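You operate a simulated robot arm through the tools that you are given. There is no shell and no other tool. Be economical: measure what you need, move in short steps, check, and stop when the job is done.

You run a simulated robot arm. Do the job below in one go: nothing can be reset, and whatever is moved stays where it is left.

JOB
Put the gauge bottle on the brewing table. Take the white-clasp bottle and leave it on the drainboard. Put the green glass from the long table on the front corner of the small table and the blue glass on the top of the side table. Put the bottle labelled "water" from the long table on the shelf under the long table and the bottle that says "rinse" on the top deck of the trolley. Take the scoop on the long table and put it away on the front of the steel counter. Any order will do. Set down upright: gauge bottle, white-clasp bottle, glass, bottle.
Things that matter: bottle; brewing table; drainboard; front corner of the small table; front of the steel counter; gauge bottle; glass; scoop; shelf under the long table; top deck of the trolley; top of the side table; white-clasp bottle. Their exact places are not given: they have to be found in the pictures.

Only the result counts: the job must be done as asked and must still hold three seconds after the hand-in. Knocking over, shifting, dropping, spilling or breaking anything else fails it.

ROBOT AND FRAMES
A 7-joint arm with a two-finger gripper on a trunk, on a base that drives. Base frame: it is fixed to the floor where the robot stands at the start and does not move with it; the origin is under the middle of the robot, x ahead of it, y to its left, z up; the surface under the hand at the start is at about z = 880. Lengths are in mm, angles in degrees, forces in N, time in s.
With the tool pointing down near the work surface it reaches from about 300 to 740 mm from the robot's upright axis, wherever it stands. Its first joint turns from -166.0 to 166.0 degrees. Places, roughly: bottle [500, 250, 1000]; brewing table [-2400, -2600, 900]; drainboard [-4000, -1000, 900]; front corner of the small table (15x20 cm) [-2740, -420, 660]; front of the steel counter (60x15 cm) [-8240, -840, 880]; gauge bottle [750, 0, 1000]; glass [500, -250, 1000]; scoop [750, 1250, 1000]; shelf under the long table [600, 400, 200]; top deck of the trolley [-1100, 1400, 800]; top of the side table [-600, 1400, 800]; white-clasp bottle (6x6x21 cm) [700, -100, 1000]. Payload 2.94 kg.
Tool frame: the origin (TCP) lies between the finger pads and is the grasp point; the fingertips stand 30 mm ahead of it; z points along the fingers, y is the line along which they close. The gripper opens to 138 mm. The gripper's body begins 109 mm behind the TCP.
Orientation is told as [roll, pitch, yaw] about the base's x, y, z axes, in that order, counted from this pose: with the fingers straight down and closing along the base's y, the tool's x points along the base's -x, its y along +y and its z along -z.

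CONTROLS
- The arm moves only by the tool send_rows. Its argument "rows" is text: rows parted by semicolons, each of 7 numbers parted by spaces: the shift along the tool's x, y, z in mm, then the turn, a rotation vector about the tool's x, y, z in degrees, then the opening, from 0 (shut) to 1 (fully open). In form: tx ty tz rx ry rz gripper; .... A call has 1 to 20 rows; each row is the pose to reach, as a shift and turn from the pose commanded when the call began, along the tool's axes at that moment. A row lasts 0.2 s, in which the tool goes at most 50 mm and 8.6 degrees; a call with a longer step from one row to the next is refused whole, and so is a gripper value outside its range. A pose out of reach is approached as far as the arm can. The call stops where the force on the tool passes 40 N (or 10 N more than at its start, if that is more) or the arm is blocked; 0.2 s more then pass. The fingers move at their own pace and stop on an object; they squeeze with about 26 N. The grip force told is the motor's: it shows also when the fingers shut on nothing. Time passes only in rows, and 0.2 s behind the last, so rows that repeat a pose let the fingers close. The reply holds the time, the measured pose of the TCP, the force on the tool along the base axes, the opening and the grip force, in the units named above and with some noise, with the torque about the TCP (base axes, N m) and any sound that the robot's microphone picked up.
- Cameras (640 x 400 px; columns grow to the right, rows downward): "scene" is now at [-9.5, 130.2, 1561.9]; the picture's right is [-0.02, -1.00, 0.00], its down [-0.81, 0.02, -0.59] and it looks along [0.59, -0.01, -0.81] (base axes); focal length 296 px, centre (320, 200). "wrist" rides on the gripper at [71, 19, -146] in the tool frame; the picture's right is [-0.26, 0.96, 0.00], its down [-0.85, -0.23, -0.48] and it looks along [-0.46, -0.12, 0.88] (tool axes); focal length 280 px, centre (320, 200).
- grab_frame(camera): a new picture of that camera. The clock stands still meanwhile.
- raise_lower(by): slides the trunk up (or, below 0, down) by that many mm; the arm and the scene camera ride with it, the base frame stays. It gives what a move gives, with no picture.
- drive_base(legs): drives the robot by 1 to 6 legs, each [ahead, left, turn to the left] in mm, mm and degrees, along the robot's own axes; the way and the turn of a leg run together, so that a leg with both is an arc; at most 1500 mm and 180 degrees a leg. The arm and the cameras ride along, it lands a little off, and it stops where it bumps. It gives what a move gives.
- head_to(pan, tilt): turns the head with the scene camera to pan (to the left, within 86 degrees either way) and tilt (down, from -29 to 69), counted from straight ahead of the robot. It gives what a move gives.
- point_at(camera, pixels): for up to 12 pixels [column, row] of the newest picture of that camera ("zoom" is the newest enlarged one), the place [x, y, z] in the base frame of the surface seen there, good to about 2 mm, but the place of the scene camera against the robot may be out by one fixed shift of up to 12 mm in any direction. The clock stands still meanwhile.
- close_up(camera, box): a new picture of the part [left, top, right, bottom] of that camera's present view, enlarged. The clock stands still meanwhile.
- close_job(): hands the job in; it is judged then, once.

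Work in short steps. Measure before you move; look again where a grasp or a placing could have gone wrong, and mend it. You have 138 turns and 162 pictures in all, those below and enlarged ones among them. Open the gripper and draw the arm clear of the work before you hand the job in, unless the task says otherwise.

The tools are called after ">>>" as a command line: name --argument value ..., lists and objects as JSON in quotes. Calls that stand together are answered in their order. send_rows: Moves the arm, as the interface text tells. Its arguments: {"type":"object","properties":{"rows":{"type":"string"}},"required":["rows"]} The other tools are called the same way: raise_lower (by) slides the trunk up or down; drive_base (legs) drives the base; head_to (pan, tilt) turns the head that bears the scene camera; grab_frame (camera) takes a picture; point_at (camera, pixels) gives the place of the surface under pixels of a picture; close_up (camera, box) takes an enlarged picture of a part of a camera's view; close_job () hands the job in.

At the start:

```text
t: 0.0
tool_pos: [403.1, 207.0, 1211.7]
ee_rot: [0.0, 0.0, 0.0]
wrist_force: [-0.6, -0.5, 0.5]
moment: [-0.03, 0.03, 0.01]
width: 137.8
grip_force: 0.1
trunk travel left (down, up): [-425.0, 29.0]
robot x, y, heading: [1.7, -1.3, -0.2]
head pan, tilt: [-1.4, 53.6]
```

scene: 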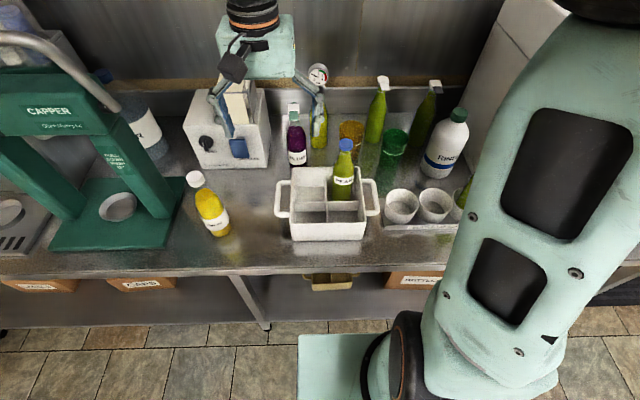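
wrist: 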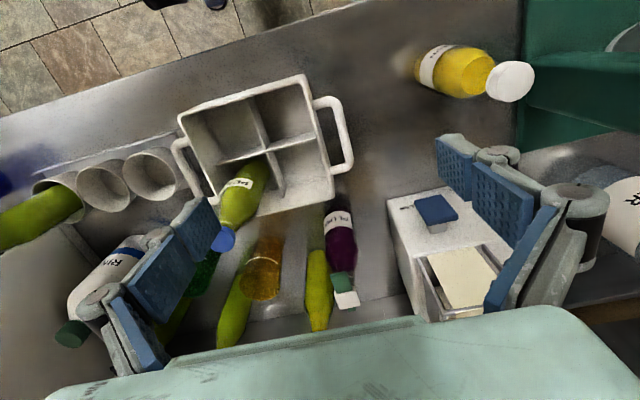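

The pictures show a crowded table with bottles, a caddy and glasses. I enlarge the left and right halves of the scene view to read the labels.

>>> close_up --camera "scene" --box '[260, 50, 480, 250]'

>>> close_up --camera "scene" --box '[0, 50, 260, 250]'

>>> head_to --pan 60 --tilt 35

>>> grab_frame --camera "scene"

```text
2.00 times, centred on (370, 150) of scene
```

zoom: 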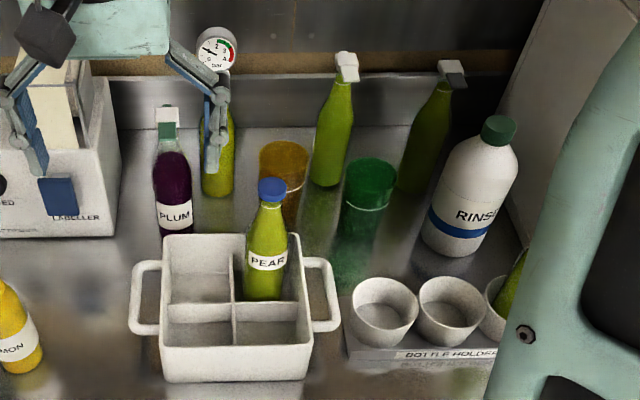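

```text
2.00 times, centred on (130, 150) of scene
```

zoom: 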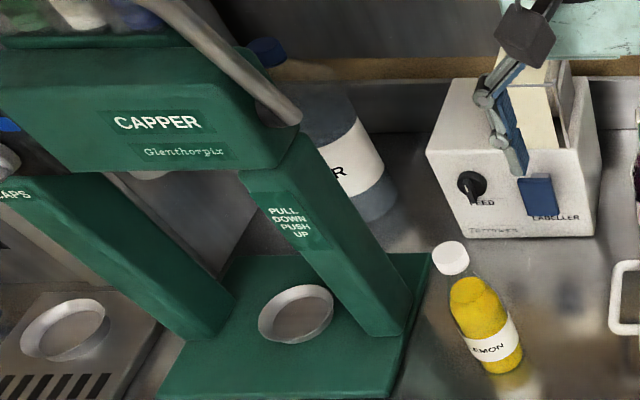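

```text
t: 1.3
tool_pos: [403.3, 205.7, 1211.9]
ee_rot: [-0.1, 0.0, 0.0]
wrist_force: [-0.4, -0.4, -0.3]
moment: [0.02, 0.02, -0.01]
width: 137.8
grip_force: 0.1
trunk travel left (down, up): [-425.0, 29.0]
robot x, y, heading: [-2.1, -1.8, 0.2]
head pan, tilt: [60.0, 35.0]
```

```text
157 pictures are left
```

scene: 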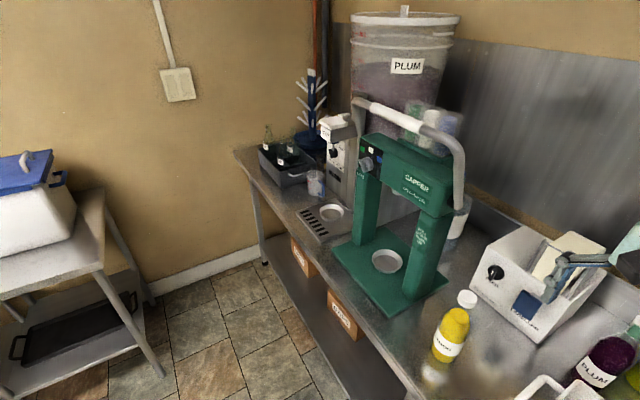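

I survey the room with the head: left side, then right, to find the destinations.

>>> close_up --camera "scene" --box '[230, 60, 450, 260]'

>>> head_to --pan 86 --tilt 25

>>> grab_frame --camera "scene"

>>> head_to --pan -60 --tilt 25

>>> grab_frame --camera "scene"

```text
2.00 times, centred on (340, 160) of scene
```

zoom: 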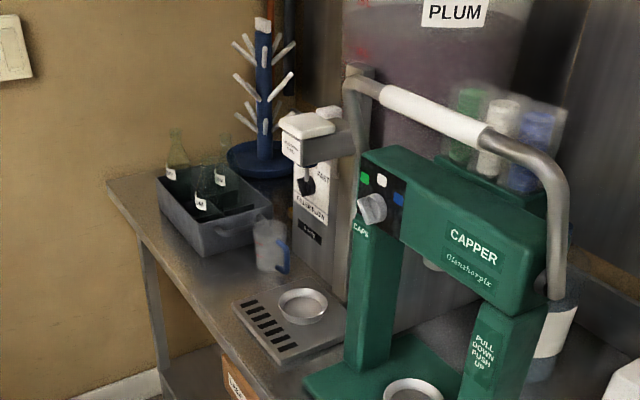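

```text
t: 2.2
tool_pos: [403.2, 205.7, 1212.0]
ee_rot: [0.0, 0.0, 0.0]
wrist_force: [0.2, 0.7, -0.9]
moment: [-0.02, -0.02, 0.0]
width: 137.9
grip_force: 0.1
trunk travel left (down, up): [-425.0, 29.0]
robot x, y, heading: [1.4, -2.9, 0.2]
head pan, tilt: [85.9, 25.0]
```

```text
155 pictures are left
```

scene: 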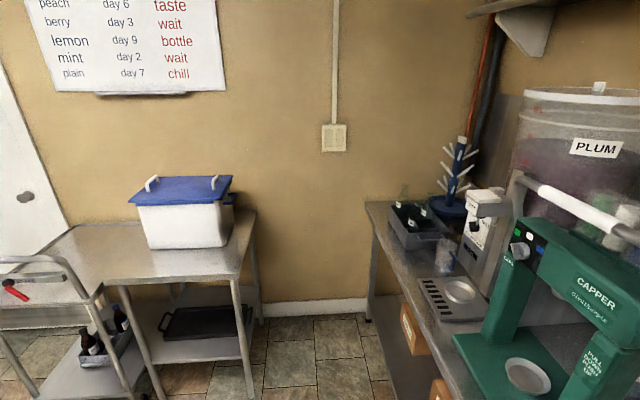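

```text
t: 4.5
tool_pos: [404.7, 207.4, 1211.5]
ee_rot: [0.0, 0.0, 0.0]
wrist_force: [0.2, 0.4, 0.0]
moment: [-0.02, -0.03, 0.0]
width: 138.0
grip_force: 0.0
trunk travel left (down, up): [-425.0, 29.0]
robot x, y, heading: [2.1, 0.0, -0.0]
head pan, tilt: [-60.0, 25.0]
```

```text
154 pictures are left
```

scene: 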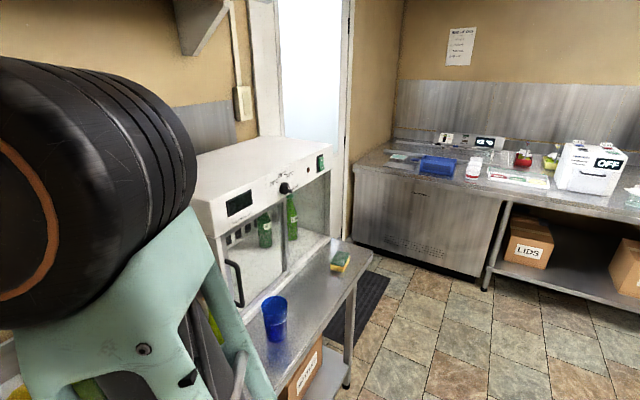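

The blue glass stands at (275,318) on the right. I back off 400 mm from the table, turn around and look at the rest of the room.

>>> drive_base --legs '[[-400, 0, 0], [0, 0, 170]]'

>>> head_to --pan 0 --tilt 22

>>> grab_frame --camera "scene"

>>> head_to --pan 60 --tilt 22

>>> grab_frame --camera "scene"

>>> head_to --pan -55 --tilt 30

>>> grab_frame --camera "scene"

```text
t: 13.8
tool_pos: [-838.1, -109.4, 1211.5]
ee_rot: [0.0, 0.0, 166.9]
wrist_force: [0.3, -0.5, -0.4]
moment: [-0.01, -0.01, -0.03]
width: 138.1
grip_force: 0.2
trunk travel left (down, up): [-425.0, 29.0]
robot x, y, heading: [-396.2, 2.6, 166.7]
head pan, tilt: [-60.0, 25.0]
```

```text
t: 15.1
tool_pos: [-837.2, -107.7, 1211.1]
ee_rot: [-0.1, 0.0, 167.0]
wrist_force: [-1.1, 0.0, -0.1]
moment: [0.0, -0.02, -0.03]
width: 138.3
grip_force: 0.1
trunk travel left (down, up): [-425.0, 29.0]
robot x, y, heading: [-398.1, 2.8, 166.9]
head pan, tilt: [0.0, 22.0]
```

```text
153 pictures are left
```

scene: 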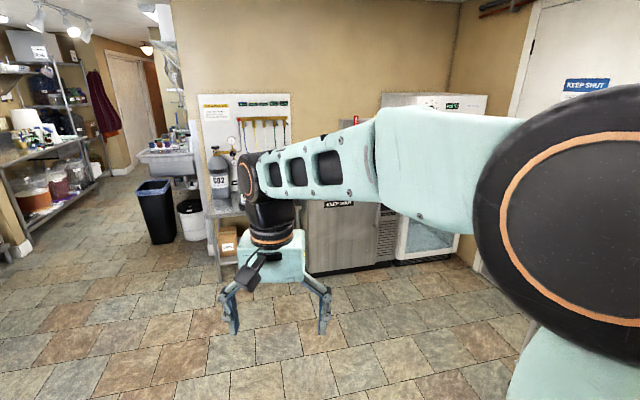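

```text
t: 16.4
tool_pos: [-838.4, -108.5, 1211.3]
ee_rot: [0.0, -0.1, 167.0]
wrist_force: [-0.4, -0.6, -0.1]
moment: [-0.01, 0.04, -0.02]
width: 138.1
grip_force: 0.1
trunk travel left (down, up): [-425.0, 29.0]
robot x, y, heading: [-400.7, 2.2, 166.8]
head pan, tilt: [60.0, 22.0]
```

```text
152 pictures are left
```

scene: 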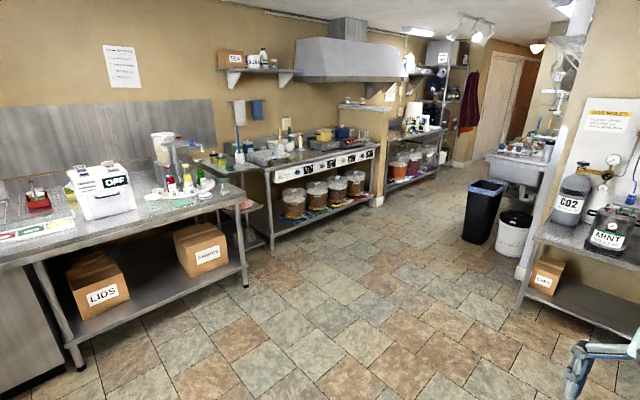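

```text
t: 18.4
tool_pos: [-838.4, -108.2, 1211.5]
ee_rot: [-0.1, 0.0, 166.9]
wrist_force: [0.3, -0.6, -0.4]
moment: [-0.01, 0.0, -0.01]
width: 137.9
grip_force: 0.1
trunk travel left (down, up): [-425.0, 29.0]
robot x, y, heading: [-394.5, 3.9, 167.0]
head pan, tilt: [-55.0, 30.0]
```

```text
151 pictures are left
```

scene: 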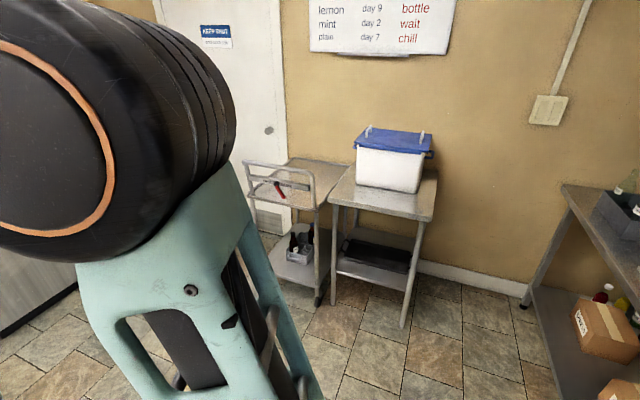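

I turn the head back to the far side and measure the likely targets.

>>> head_to --pan 45 --tilt 15

>>> close_up --camera "scene" --box '[80, 60, 340, 240]'

>>> close_up --camera "scene" --box '[340, 60, 620, 260]'

>>> grab_frame --camera "scene"

```text
t: 20.1
tool_pos: [-838.8, -108.4, 1211.8]
ee_rot: [0.1, 0.0, 166.9]
wrist_force: [-0.5, 0.3, -0.8]
moment: [0.0, -0.02, 0.0]
width: 137.9
grip_force: 0.2
trunk travel left (down, up): [-425.0, 29.0]
robot x, y, heading: [-399.7, 4.9, 166.6]
head pan, tilt: [45.0, 15.0]
```

```text
2.22 times, centred on (210, 150) of scene
```

zoom: 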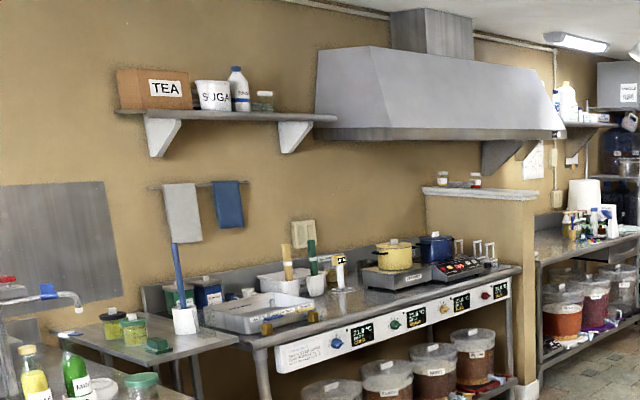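

```text
2.00 times, centred on (480, 160) of scene
```

zoom: 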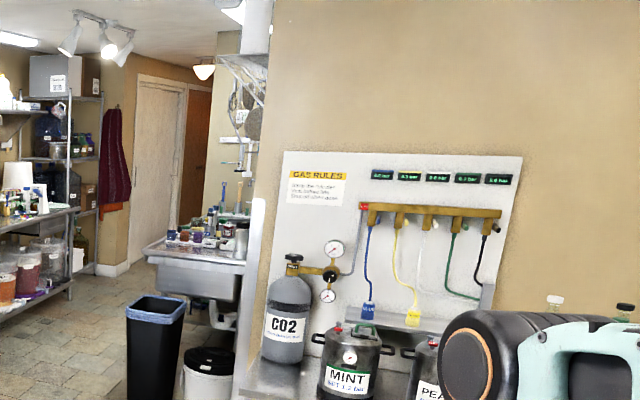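

```text
148 pictures are left
```

scene: 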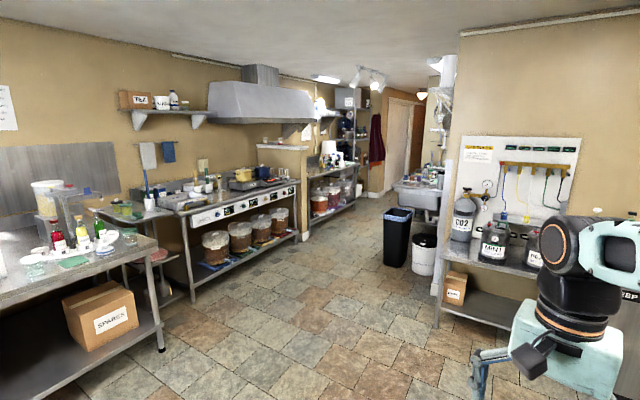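

The view shows several tables; I measure points on each: small table with sponge, brewing table, far counter, sink, CO2 table.

>>> point_at --camera "scene" --pixels '[[130, 216], [155, 214], [180, 204], [190, 200], [240, 195], [285, 180], [350, 172], [405, 186], [440, 258], [100, 260], [545, 275], [85, 215]]'

```text
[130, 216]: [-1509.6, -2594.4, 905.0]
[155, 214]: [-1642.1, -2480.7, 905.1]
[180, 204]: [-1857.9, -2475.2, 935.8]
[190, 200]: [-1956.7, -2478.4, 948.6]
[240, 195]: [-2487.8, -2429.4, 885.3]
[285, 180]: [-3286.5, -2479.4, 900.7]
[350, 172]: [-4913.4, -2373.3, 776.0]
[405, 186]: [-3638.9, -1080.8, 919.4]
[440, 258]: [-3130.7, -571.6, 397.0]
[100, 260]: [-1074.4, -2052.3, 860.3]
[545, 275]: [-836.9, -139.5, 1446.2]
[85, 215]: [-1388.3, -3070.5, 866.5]
```

I face the long table again, at x≈0, and look down at it.

>>> drive_base --legs '[[0, 0, -166.7], [400, 0, 0]]'

>>> head_to --pan -15 --tilt 42

>>> grab_frame --camera "scene"

>>> grab_frame --camera "wrist"

```text
t: 29.4
tool_pos: [390.0, 244.4, 1211.0]
ee_rot: [0.0, 0.0, 2.7]
wrist_force: [0.9, 0.2, -0.3]
moment: [0.02, 0.02, -0.01]
width: 137.7
grip_force: 0.0
trunk travel left (down, up): [-425.0, 29.0]
robot x, y, heading: [-4.6, 16.2, 2.6]
head pan, tilt: [45.0, 15.0]
```

```text
t: 30.6
tool_pos: [389.8, 246.3, 1212.4]
ee_rot: [0.0, -0.1, 2.6]
wrist_force: [-0.2, -0.7, -0.4]
moment: [0.02, -0.02, 0.01]
width: 137.9
grip_force: 0.0
trunk travel left (down, up): [-425.0, 29.0]
robot x, y, heading: [-1.9, 18.9, 2.5]
head pan, tilt: [-15.0, 42.0]
```

```text
147 pictures are left
```

scene: 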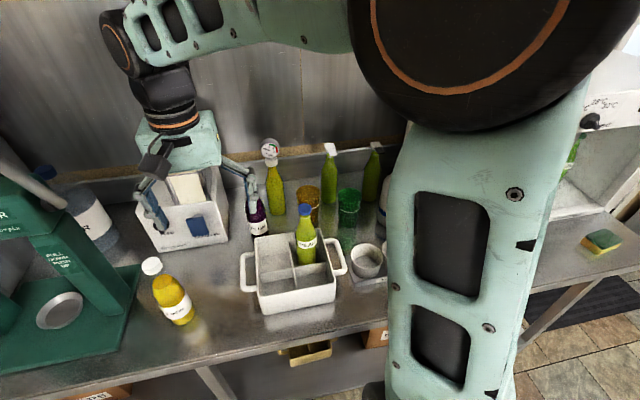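

```text
146 pictures are left
```

wrist: 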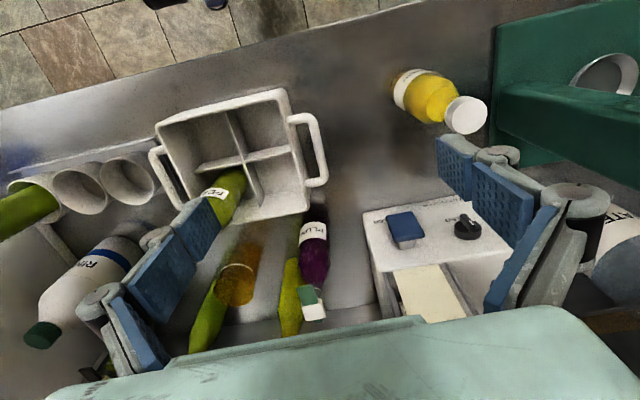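

I measure the gauge bottle, clasp bottles, table edge and surface in the scene picture.

>>> point_at --camera "scene" --pixels '[[270, 150], [274, 200], [330, 150], [332, 180], [376, 148], [372, 180], [347, 200], [306, 195], [260, 341], [306, 211], [256, 222], [208, 290]]'

>>> point_at --camera "wrist" --pixels '[[42, 335], [85, 270], [240, 270], [208, 320], [288, 310], [400, 225], [380, 260], [255, 110], [160, 310], [120, 190], [300, 100], [220, 205]]'

>>> close_up --camera "scene" --box '[230, 120, 400, 300]'

```text
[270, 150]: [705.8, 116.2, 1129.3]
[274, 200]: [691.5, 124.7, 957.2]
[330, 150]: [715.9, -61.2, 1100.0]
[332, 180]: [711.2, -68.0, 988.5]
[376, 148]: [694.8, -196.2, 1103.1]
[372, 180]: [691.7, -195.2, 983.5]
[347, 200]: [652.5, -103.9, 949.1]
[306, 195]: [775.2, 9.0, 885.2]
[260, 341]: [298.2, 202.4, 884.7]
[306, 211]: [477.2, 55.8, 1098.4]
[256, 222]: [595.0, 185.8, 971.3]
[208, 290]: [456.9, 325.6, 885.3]
```

```text
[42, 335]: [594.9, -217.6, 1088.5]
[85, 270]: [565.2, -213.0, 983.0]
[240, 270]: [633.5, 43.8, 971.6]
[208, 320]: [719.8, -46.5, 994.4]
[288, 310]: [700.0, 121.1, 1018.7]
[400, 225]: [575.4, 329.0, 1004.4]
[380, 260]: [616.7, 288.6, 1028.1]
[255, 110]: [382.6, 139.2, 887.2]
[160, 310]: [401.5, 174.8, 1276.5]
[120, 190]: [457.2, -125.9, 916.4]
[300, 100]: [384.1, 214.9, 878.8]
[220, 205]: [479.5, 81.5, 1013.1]
```

```text
2.22 times, centred on (315, 210) of scene
```

zoom: 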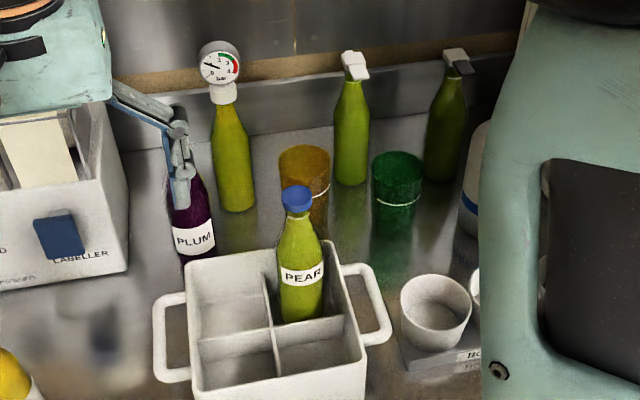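

The green glass is near (665,-103), white clasp bottle near (720,-62), the gauge bottle near (710,122). I slide the base right so it stands in front of the glass.

>>> drive_base --legs '[[5, -120, -2.6]]'

>>> head_to --pan 0 --tilt 42

>>> grab_frame --camera "scene"

>>> grab_frame --camera "wrist"

```text
t: 32.4
tool_pos: [408.6, 103.1, 1211.7]
ee_rot: [-0.1, -0.1, 0.0]
wrist_force: [-0.2, 0.4, 0.1]
moment: [0.0, 0.0, -0.02]
width: 137.6
grip_force: 0.0
trunk travel left (down, up): [-425.0, 29.0]
robot x, y, heading: [2.7, -102.7, 0.1]
head pan, tilt: [-15.0, 42.0]
```

```text
t: 33.2
tool_pos: [408.7, 102.0, 1211.3]
ee_rot: [0.0, -0.1, -0.2]
wrist_force: [0.6, -0.6, -0.2]
moment: [-0.01, 0.01, 0.01]
width: 138.1
grip_force: 0.1
trunk travel left (down, up): [-425.0, 29.0]
robot x, y, heading: [3.8, -105.3, -0.0]
head pan, tilt: [0.0, 42.0]
```

```text
144 pictures are left
```

scene: 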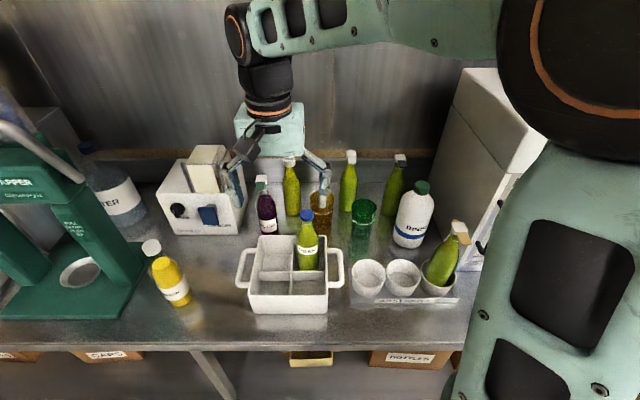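

```text
143 pictures are left
```

wrist: 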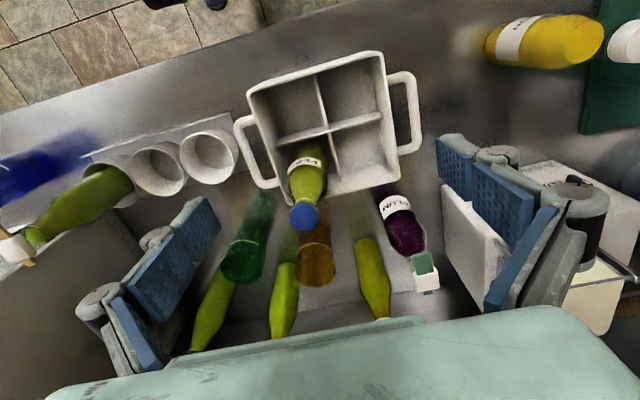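

I zoom to tell the three clasp bottles apart and to see the green glass rim.

>>> close_up --camera "scene" --box '[270, 140, 480, 300]'

>>> close_up --camera "wrist" --box '[180, 170, 440, 340]'

>>> point_at --camera "wrist" --pixels '[[222, 275], [238, 284], [262, 272], [240, 256], [245, 240], [316, 280], [290, 290], [215, 290], [375, 280]]'

```text
2.50 times, centred on (375, 220) of scene
```

zoom: 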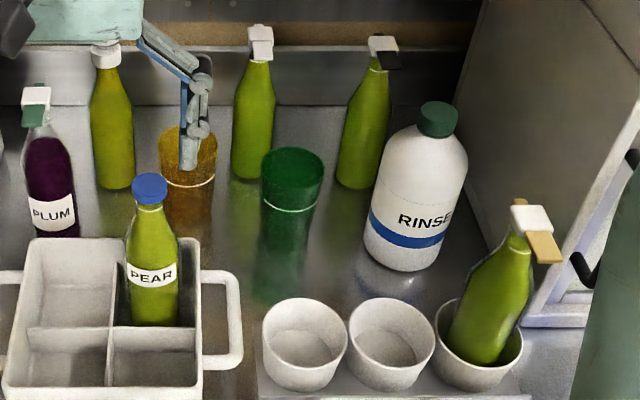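

```text
2.35 times, centred on (310, 255) of wrist
```

zoom: 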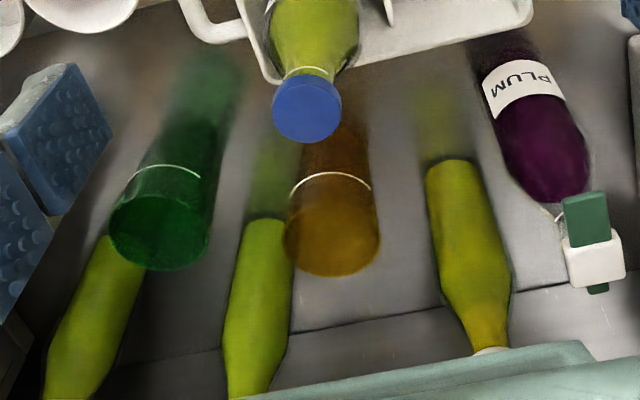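

```text
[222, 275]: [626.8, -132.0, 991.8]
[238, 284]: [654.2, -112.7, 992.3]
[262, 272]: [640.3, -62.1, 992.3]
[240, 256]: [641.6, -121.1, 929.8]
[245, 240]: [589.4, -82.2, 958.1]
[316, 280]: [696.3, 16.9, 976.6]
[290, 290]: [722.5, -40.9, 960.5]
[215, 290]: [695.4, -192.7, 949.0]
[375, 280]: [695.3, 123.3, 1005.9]
```

I measure the glass rim in the scene picture too, to compare the two cameras.

>>> close_up --camera "scene" --box '[330, 185, 400, 235]'

>>> close_up --camera "wrist" --box '[205, 220, 285, 300]'

```text
8.00 times, centred on (365, 210) of scene
```

zoom: 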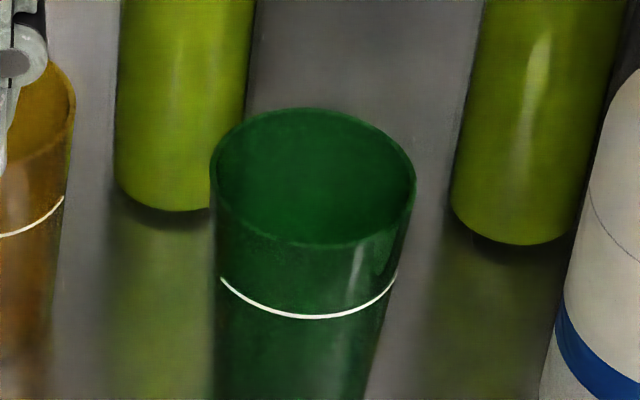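

```text
5.00 times, centred on (245, 260) of wrist
```

zoom: 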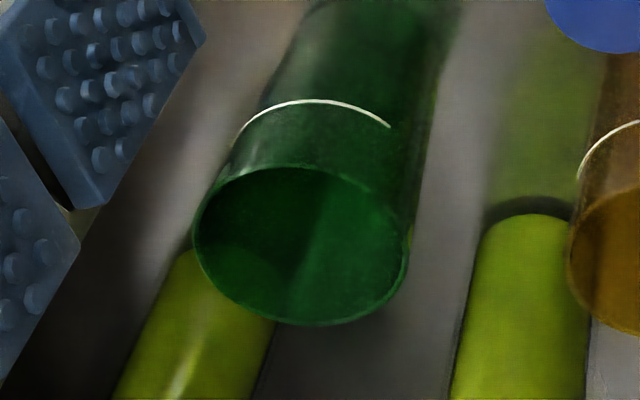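

I point at the rim edges in the wrist zoom.

>>> point_at --camera "zoom" --pixels '[[290, 169], [318, 322], [197, 235], [405, 252], [300, 102], [235, 300], [530, 216]]'

>>> close_up --camera "scene" --box '[330, 185, 400, 235]'

>>> point_at --camera "zoom" --pixels '[[310, 110], [300, 246], [213, 175], [414, 180], [300, 316], [180, 210], [520, 243], [180, 100], [540, 100], [180, 30]]'

```text
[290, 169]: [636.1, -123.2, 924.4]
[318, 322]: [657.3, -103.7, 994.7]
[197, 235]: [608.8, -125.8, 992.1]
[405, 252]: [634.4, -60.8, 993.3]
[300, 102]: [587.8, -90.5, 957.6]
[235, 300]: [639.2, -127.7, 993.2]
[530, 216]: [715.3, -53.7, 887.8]
```

```text
8.00 times, centred on (365, 210) of scene
```

zoom: 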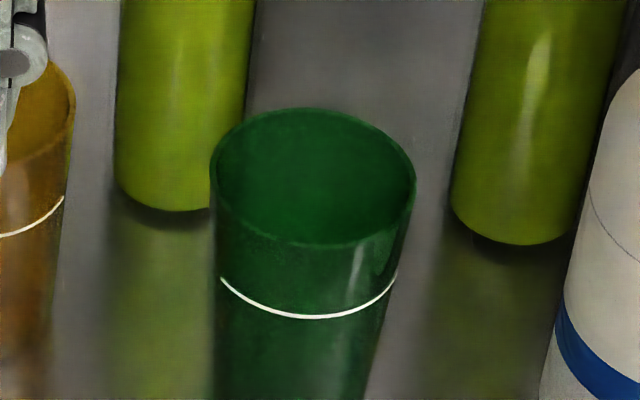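

```text
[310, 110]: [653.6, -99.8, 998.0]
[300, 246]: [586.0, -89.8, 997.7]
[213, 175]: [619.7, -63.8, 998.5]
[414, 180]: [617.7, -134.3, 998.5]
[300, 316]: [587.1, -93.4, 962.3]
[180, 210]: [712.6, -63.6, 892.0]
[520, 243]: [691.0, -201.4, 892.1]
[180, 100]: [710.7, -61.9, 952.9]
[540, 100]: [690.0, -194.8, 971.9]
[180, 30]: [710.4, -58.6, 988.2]
```

Both cameras agree to within about 5 mm: glass centre (622,-96), rim z≈993, radius 35. I move above it with yaw 30° and the gripper at 0.75, still high.

>>> send_rows --rows "-30 -28 0 0 0 -5 0.75; -61 -57 0 0 0 -10 0.75; -91 -85 0 0 0 -15 0.75; -122 -113 0 0 0 -20 0.75; -152 -141 0 0 0 -25 0.75; -183 -170 0 0 0 -30 0.75; -213 -198 0 0 0 -30 0.75; -213 -198 40 0 0 -30 0.75; -213 -198 80 0 0 -30 0.75; -213 -198 80 0 0 -30 0.75"

>>> grab_frame --camera "wrist"

>>> grab_frame --camera "scene"

```text
t: 35.4
tool_pos: [620.0, -96.7, 1134.2]
ee_rot: [0.0, -0.1, 30.0]
wrist_force: [-0.1, 0.0, 0.1]
moment: [0.01, 0.02, -0.02]
width: 103.4
grip_force: 0.0
trunk travel left (down, up): [-425.0, 29.0]
robot x, y, heading: [3.0, -103.6, 0.1]
head pan, tilt: [0.0, 42.0]
```

```text
137 pictures are left
```

wrist: 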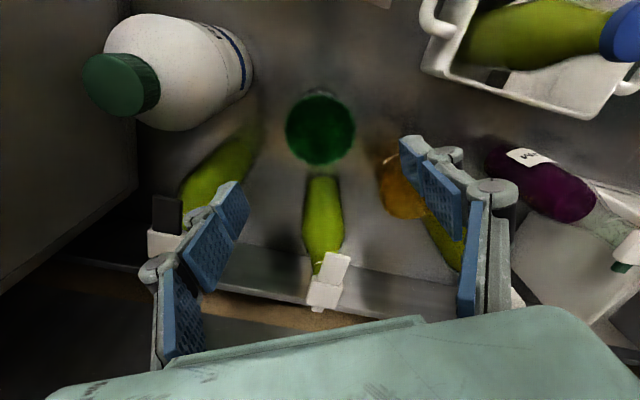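

```text
136 pictures are left
```

scene: 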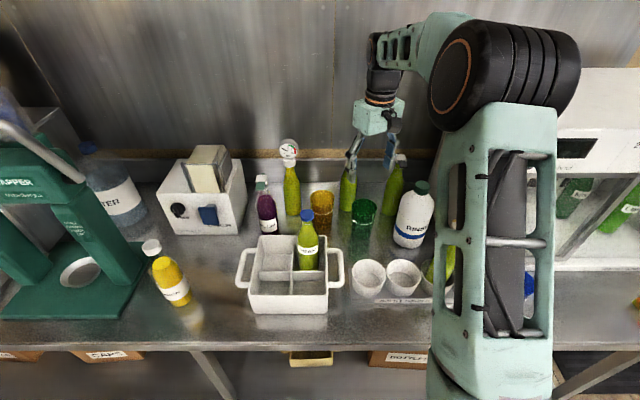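

Fingers straddle the glass. I descend to z≈950 and stop to check.

>>> send_rows --rows "0 0 45 0 0 0 0.75; 0 0 90 0 0 0 0.75; 0 0 135 0 0 0 0.75; 0 0 165 0 0 0 0.75; 0 0 182 0 0 0 0.75; 0 0 182 0 0 0 0.75"

>>> grab_frame --camera "wrist"

```text
t: 36.8
tool_pos: [622.1, -97.0, 948.5]
ee_rot: [0.1, -0.2, 29.9]
wrist_force: [-1.2, -0.1, -0.7]
moment: [0.03, -0.03, 0.0]
width: 103.7
grip_force: 0.0
trunk travel left (down, up): [-425.0, 29.0]
robot x, y, heading: [5.7, -99.9, 0.0]
head pan, tilt: [0.0, 42.0]
```

```text
135 pictures are left
```

wrist: 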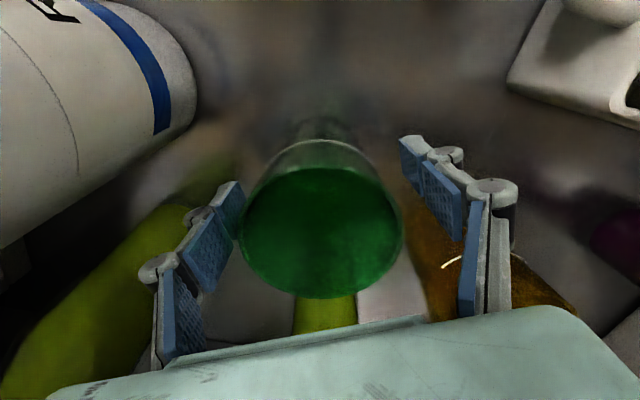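

The glass is centred between the pads. I close and lift slightly.

>>> send_rows --rows "0 0 0 0 0 0 0.6; 0 0 0 0 0 0 0.5; 0 0 0 0 0 0 0.4; 0 0 0 0 0 0 0.4; 0 0 0 0 0 0 0.4; 0 0 -10 0 0 0 0.4; 0 0 -40 0 0 0 0.4; 0 0 -80 0 0 0 0.4; 0 0 -125 0 0 0 0.4; 0 0 -170 0 0 0 0.4; 0 0 -215 0 0 0 0.4; 0 0 -260 0 0 0 0.4"

>>> grab_frame --camera "wrist"

```text
t: 39.4
tool_pos: [620.6, -97.1, 1211.1]
ee_rot: [0.0, 0.0, 30.0]
wrist_force: [0.4, 0.5, -3.1]
moment: [0.01, -0.03, -0.04]
width: 67.6
grip_force: 26.1
trunk travel left (down, up): [-425.0, 29.0]
robot x, y, heading: [3.5, -105.1, 0.1]
head pan, tilt: [0.0, 42.0]
```

```text
134 pictures are left
```

wrist: 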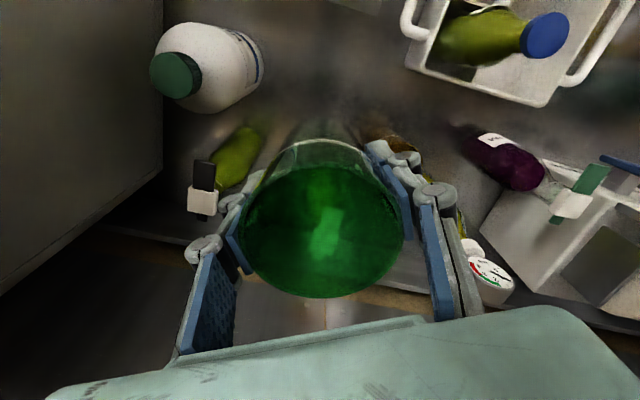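

The glass is held (width 67.6). I pull the arm in, back away from the table, turn around and drive towards the small table.

>>> send_rows --rows "35 20 0 0 0 5 0.4; 69 40 0 0 0 10 0.4; 104 60 0 0 0 15 0.4; 138 80 0 0 0 20 0.4; 173 100 0 0 0 25 0.4; 173 100 0 0 0 30 0.4; 173 100 0 0 0 30 0.4"

>>> drive_base --legs '[[-500, 0, 0], [0, 0, 180], [900, 300, 0]]'

>>> head_to --pan 0 --tilt 30

>>> grab_frame --camera "scene"

```text
t: 41.0
tool_pos: [421.5, -93.3, 1209.3]
ee_rot: [0.0, -0.1, -0.1]
wrist_force: [-0.5, 0.8, -3.7]
moment: [0.01, 0.01, 0.0]
width: 67.6
grip_force: 25.7
trunk travel left (down, up): [-425.0, 29.0]
robot x, y, heading: [3.8, -103.7, -0.0]
head pan, tilt: [0.0, 42.0]
```

```text
t: 55.5
tool_pos: [-1833.5, -246.2, 1210.0]
ee_rot: [0.0, 0.0, 172.3]
wrist_force: [0.3, 0.1, -2.0]
moment: [0.01, -0.02, -0.04]
width: 66.4
grip_force: 25.5
trunk travel left (down, up): [-425.0, 29.0]
robot x, y, heading: [-1418.3, -290.6, 172.3]
head pan, tilt: [0.0, 42.0]
```

```text
t: 56.3
tool_pos: [-1833.9, -247.5, 1210.4]
ee_rot: [-0.1, -0.1, 172.4]
wrist_force: [0.6, 0.3, -2.8]
moment: [0.01, -0.03, -0.01]
width: 66.4
grip_force: 26.6
trunk travel left (down, up): [-425.0, 29.0]
robot x, y, heading: [-1420.2, -292.5, 172.2]
head pan, tilt: [0.0, 30.0]
```

```text
133 pictures are left
```

scene: 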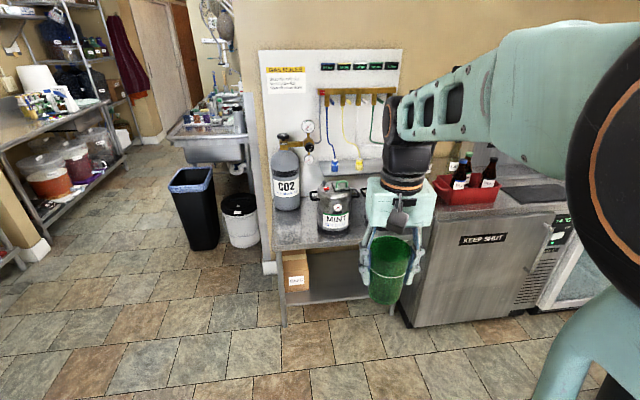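

The CO2/mint table is ahead. I measure its front-left corner region.

>>> point_at --camera "scene" --pixels '[[285, 242], [310, 240], [290, 225], [280, 215], [335, 215], [350, 237], [287, 200], [300, 243], [410, 250]]'

>>> close_up --camera "scene" --box '[240, 120, 460, 270]'

```text
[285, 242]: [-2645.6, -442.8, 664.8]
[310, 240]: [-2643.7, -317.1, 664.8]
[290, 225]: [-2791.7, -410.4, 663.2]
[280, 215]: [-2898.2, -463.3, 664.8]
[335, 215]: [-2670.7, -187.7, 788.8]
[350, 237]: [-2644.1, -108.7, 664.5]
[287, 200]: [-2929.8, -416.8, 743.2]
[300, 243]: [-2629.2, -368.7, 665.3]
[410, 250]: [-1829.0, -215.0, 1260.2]
```

```text
2.67 times, centred on (350, 195) of scene
```

zoom: 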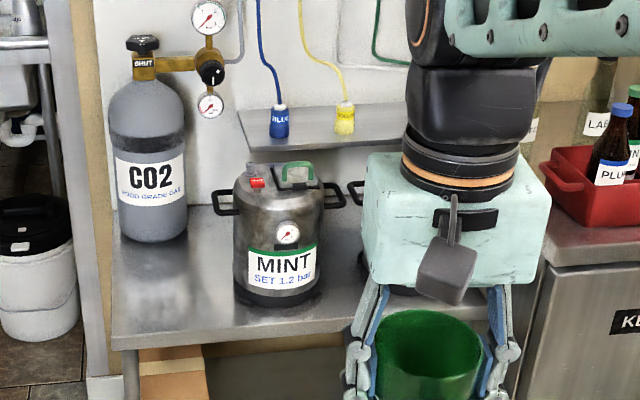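

The corner is free: table top at z≈660 around (-2740,-420), CO2 bottle behind at x<-2930, mint keg at y>-270. I drive in front of it and lower the trunk.

>>> drive_base --legs '[[0, 0, 7.8], [700, 130, 0]]'

>>> raise_lower --by -220

>>> head_to --pan 0 --tilt 45

>>> grab_frame --camera "scene"

>>> grab_frame --camera "wrist"

```text
t: 60.8
tool_pos: [-2527.0, -445.3, 1210.0]
ee_rot: [0.0, 0.0, -179.1]
wrist_force: [-0.1, 1.2, -2.8]
moment: [0.01, -0.02, 0.02]
width: 66.4
grip_force: 26.0
trunk travel left (down, up): [-425.0, 29.0]
robot x, y, heading: [-2108.8, -428.2, -179.0]
head pan, tilt: [0.0, 30.0]
```

```text
t: 63.1
tool_pos: [-2525.6, -445.7, 989.6]
ee_rot: [0.0, 0.0, -179.1]
wrist_force: [0.0, 0.1, -1.4]
moment: [0.0, -0.03, -0.02]
width: 66.5
grip_force: 26.3
trunk travel left (down, up): [-205.0, 249.0]
robot x, y, heading: [-2105.6, -428.3, -179.0]
head pan, tilt: [0.0, 30.0]
```

```text
t: 63.9
tool_pos: [-2525.9, -445.3, 988.5]
ee_rot: [0.1, 0.0, -179.0]
wrist_force: [-0.5, 0.2, -2.2]
moment: [0.0, 0.0, -0.02]
width: 66.5
grip_force: 25.8
trunk travel left (down, up): [-205.0, 249.0]
robot x, y, heading: [-2109.4, -428.1, -179.4]
head pan, tilt: [0.0, 45.0]
```

```text
131 pictures are left
```

scene: 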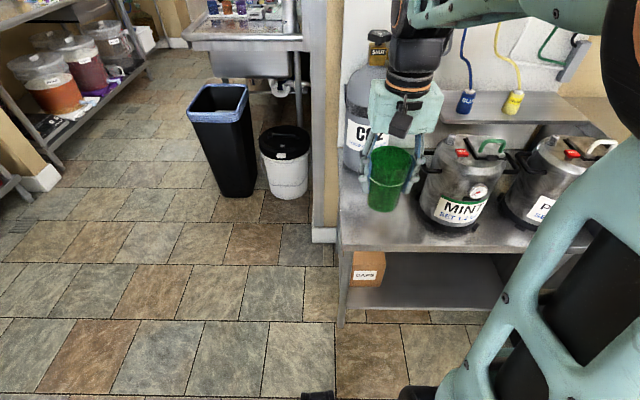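

```text
130 pictures are left
```

wrist: 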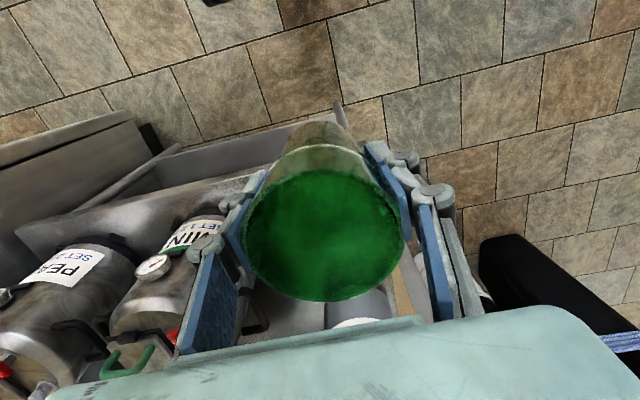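

I measure the free corner's limits again from here.

>>> point_at --camera "scene" --pixels '[[345, 248], [345, 215], [342, 190], [360, 225], [425, 215], [420, 175], [360, 165], [405, 240]]'

>>> point_at --camera "wrist" --pixels '[[210, 165], [322, 120], [345, 110], [150, 265], [255, 320]]'

```text
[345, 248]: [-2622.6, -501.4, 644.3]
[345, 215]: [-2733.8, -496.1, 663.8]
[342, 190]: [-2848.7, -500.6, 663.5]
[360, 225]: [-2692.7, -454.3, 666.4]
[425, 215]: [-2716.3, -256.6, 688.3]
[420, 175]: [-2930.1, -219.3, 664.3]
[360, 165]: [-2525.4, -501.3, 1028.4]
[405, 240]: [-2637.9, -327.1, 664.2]
```

```text
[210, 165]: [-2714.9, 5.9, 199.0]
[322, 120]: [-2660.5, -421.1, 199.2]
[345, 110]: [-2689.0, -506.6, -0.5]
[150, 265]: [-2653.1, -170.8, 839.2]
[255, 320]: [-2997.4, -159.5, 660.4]
```

I move over the corner and down to 25 mm above contact.

>>> send_rows --rows "-42 -6 0 0 0 0 0.4; -83 -11 0 0 0 0 0.4; -125 -17 0 0 0 0 0.4; -167 -23 0 0 0 0 0.4; -208 -29 0 0 0 0 0.4; -208 -29 45 0 0 0 0.4; -208 -29 90 0 0 0 0.4; -208 -29 135 0 0 0 0.4; -208 -29 180 0 0 0 0.4; -208 -29 220 0 0 0 0.4; -208 -29 240 0 0 0 0.4; -208 -29 240 0 0 0 0.4"

>>> grab_frame --camera "scene"

```text
t: 66.5
tool_pos: [-2735.1, -418.8, 747.3]
ee_rot: [0.1, -0.1, -179.1]
wrist_force: [0.3, 0.6, -1.3]
moment: [-0.01, -0.02, -0.03]
width: 66.5
grip_force: 26.1
trunk travel left (down, up): [-205.0, 249.0]
robot x, y, heading: [-2110.3, -426.8, -179.1]
head pan, tilt: [0.0, 45.0]
```

```text
129 pictures are left
```

scene: 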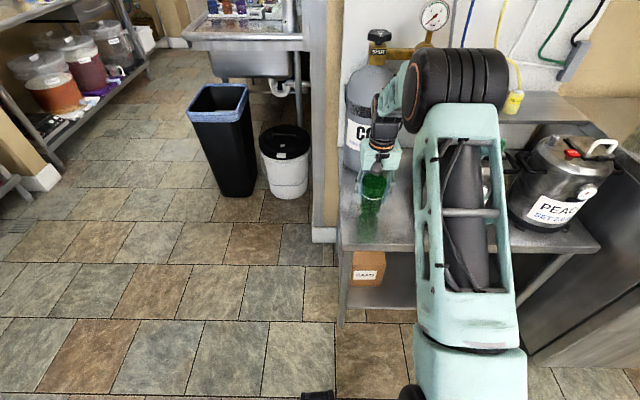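

Clear of the keg. I lower gently the last 24 mm and watch the force.

>>> send_rows --rows "0 0 10 0 0 0 0.4; 0 0 16 0 0 0 0.4; 0 0 20 0 0 0 0.4; 0 0 22 0 0 0 0.4; 0 0 24 0 0 0 0.4; 0 0 24 0 0 0 0.4"

```text
t: 67.9
tool_pos: [-2735.1, -419.7, 727.4]
ee_rot: [0.0, -0.2, -179.1]
wrist_force: [2.7, -0.1, 12.2]
moment: [0.01, -0.08, -0.09]
width: 66.4
grip_force: 25.6
trunk travel left (down, up): [-205.0, 249.0]
robot x, y, heading: [-2109.4, -430.6, -179.3]
head pan, tilt: [0.0, 45.0]
```

Contact (fz 12 N). I open slowly, then rise straight up.

>>> send_rows --rows "0 0 -2 0 0 0 0.5; 0 0 -2 0 0 0 0.6; 0 0 -2 0 0 0 0.7; 0 0 -2 0 0 0 0.75; 0 0 -2 0 0 0 0.75; 0 0 -30 0 0 0 0.75; 0 0 -75 0 0 0 0.75; 0 0 -120 0 0 0 0.75; 0 0 -165 0 0 0 0.75; 0 0 -210 0 0 0 0.75; 40 6 -240 0 0 0 0.75; 85 12 -240 0 0 0 0.75; 130 18 -240 0 0 0 0.75; 175 24 -240 0 0 0 0.75; 208 29 -240 0 0 0 0.75"

>>> grab_frame --camera "scene"

```text
refused: row 11 steps farther than a row can; nothing moved
```

```text
128 pictures are left
```

scene: 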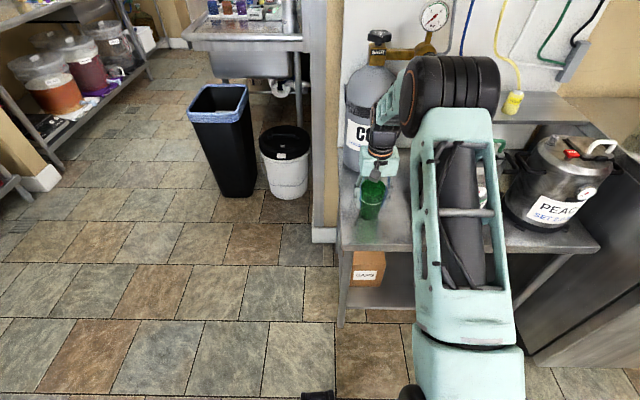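

The call was refused for an over-long step; I resend it with shorter steps.

>>> send_rows --rows "0 0 -2 0 0 0 0.5; 0 0 -2 0 0 0 0.6; 0 0 -2 0 0 0 0.7; 0 0 -2 0 0 0 0.75; 0 0 -2 0 0 0 0.75; 0 0 -30 0 0 0 0.75; 0 0 -75 0 0 0 0.75; 0 0 -120 0 0 0 0.75; 0 0 -165 0 0 0 0.75; 0 0 -210 0 0 0 0.75; 0 0 -240 0 0 0 0.75; 42 6 -240 0 0 0 0.75; 85 12 -240 0 0 0 0.75; 127 18 -240 0 0 0 0.75; 170 24 -240 0 0 0 0.75; 208 29 -240 0 0 0 0.75"

>>> grab_frame --camera "scene"

```text
t: 71.3
tool_pos: [-2526.1, -445.9, 969.5]
ee_rot: [-0.1, -0.1, -179.1]
wrist_force: [0.2, 0.5, -0.8]
moment: [-0.02, 0.0, 0.0]
width: 103.5
grip_force: 0.0
trunk travel left (down, up): [-205.0, 249.0]
robot x, y, heading: [-2109.4, -425.0, -179.0]
head pan, tilt: [0.0, 45.0]
```

```text
127 pictures are left
```

scene: 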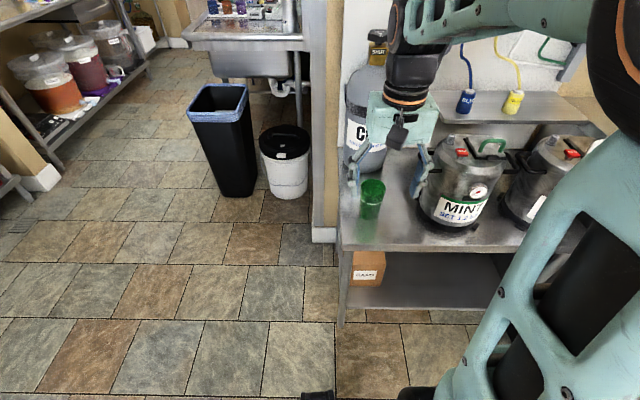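

The green glass stands upright on the corner. I raise the trunk and head back towards the long table.

>>> raise_lower --by 220

>>> drive_base --legs '[[-100, 0, 0], [0, 0, 180], [1500, 0, 0]]'

```text
t: 73.6
tool_pos: [-2527.6, -446.5, 1190.3]
ee_rot: [0.0, 0.0, -179.2]
wrist_force: [0.6, 0.1, 0.6]
moment: [0.03, 0.02, -0.02]
width: 103.8
grip_force: 0.0
trunk travel left (down, up): [-425.0, 29.0]
robot x, y, heading: [-2109.1, -428.4, -179.1]
head pan, tilt: [0.0, 45.0]
```

```text
t: 88.8
tool_pos: [-143.5, -400.9, 1189.5]
ee_rot: [0.0, -0.1, 0.5]
wrist_force: [-0.6, -0.1, 0.3]
moment: [0.0, 0.02, 0.0]
width: 103.4
grip_force: 0.1
trunk travel left (down, up): [-425.0, 29.0]
robot x, y, heading: [-562.7, -414.9, 0.8]
head pan, tilt: [0.0, 45.0]
```

I align the base with the white-clasp bottle.

>>> drive_base --legs '[[100, 345, -0.8], [465, 0, 0]]'

>>> grab_frame --camera "wrist"

>>> grab_frame --camera "scene"

```text
t: 94.9
tool_pos: [435.9, -59.7, 1190.1]
ee_rot: [0.0, 0.0, 0.2]
wrist_force: [-0.6, -0.5, 0.0]
moment: [0.01, 0.02, 0.01]
width: 103.5
grip_force: 0.0
trunk travel left (down, up): [-425.0, 29.0]
robot x, y, heading: [19.0, -72.6, 0.2]
head pan, tilt: [0.0, 45.0]
```

```text
126 pictures are left
```

wrist: 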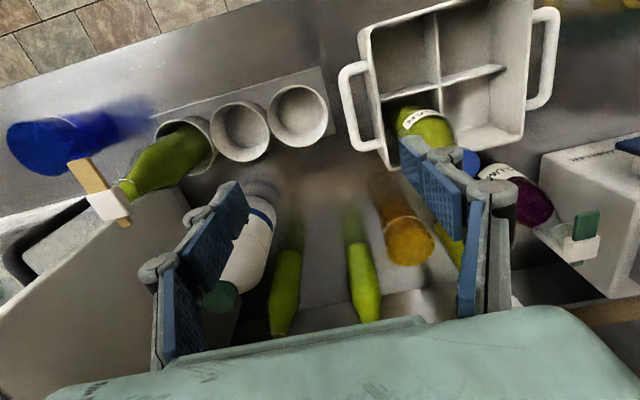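

```text
125 pictures are left
```

scene: 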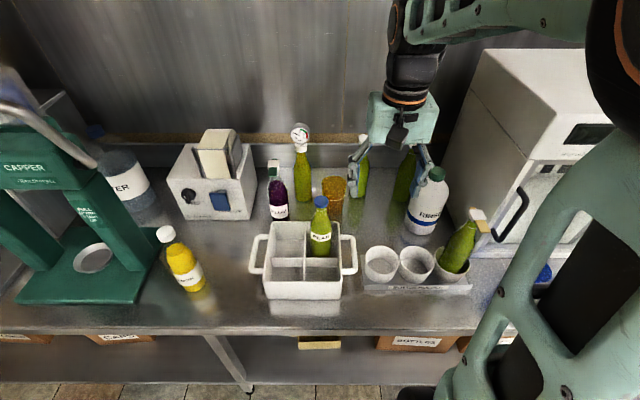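

I zoom the wrist camera on the white-clasp bottle and measure it along with nearby amber glass and the splash wall.

>>> close_up --camera "wrist" --box '[240, 190, 460, 330]'

>>> point_at --camera "wrist" --pixels '[[352, 245], [348, 250], [362, 250], [370, 270], [360, 300], [408, 242], [405, 265], [288, 255], [400, 305]]'

>>> close_up --camera "scene" --box '[310, 120, 450, 240]'

```text
2.86 times, centred on (350, 260) of wrist
```

zoom: 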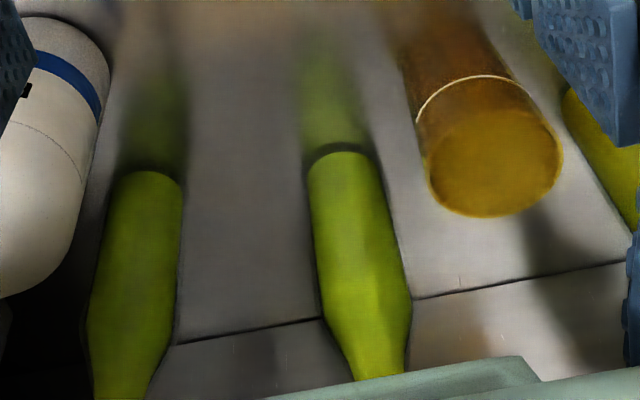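

```text
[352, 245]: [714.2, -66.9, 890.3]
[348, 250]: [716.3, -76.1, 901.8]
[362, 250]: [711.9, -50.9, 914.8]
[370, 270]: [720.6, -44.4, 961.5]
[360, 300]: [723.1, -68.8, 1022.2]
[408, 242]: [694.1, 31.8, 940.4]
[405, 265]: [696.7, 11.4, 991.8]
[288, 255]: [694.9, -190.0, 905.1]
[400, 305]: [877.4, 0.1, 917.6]
```

```text
3.33 times, centred on (380, 180) of scene
```

zoom: 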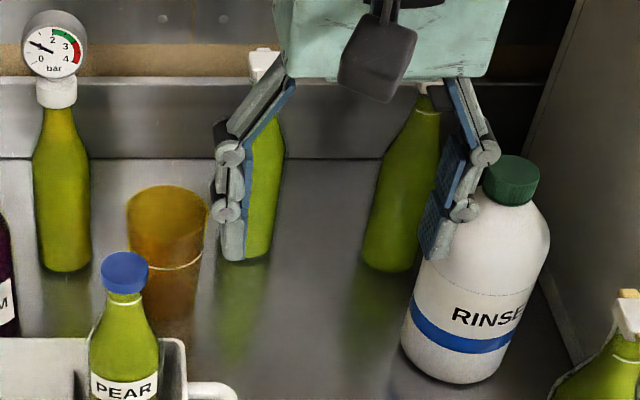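

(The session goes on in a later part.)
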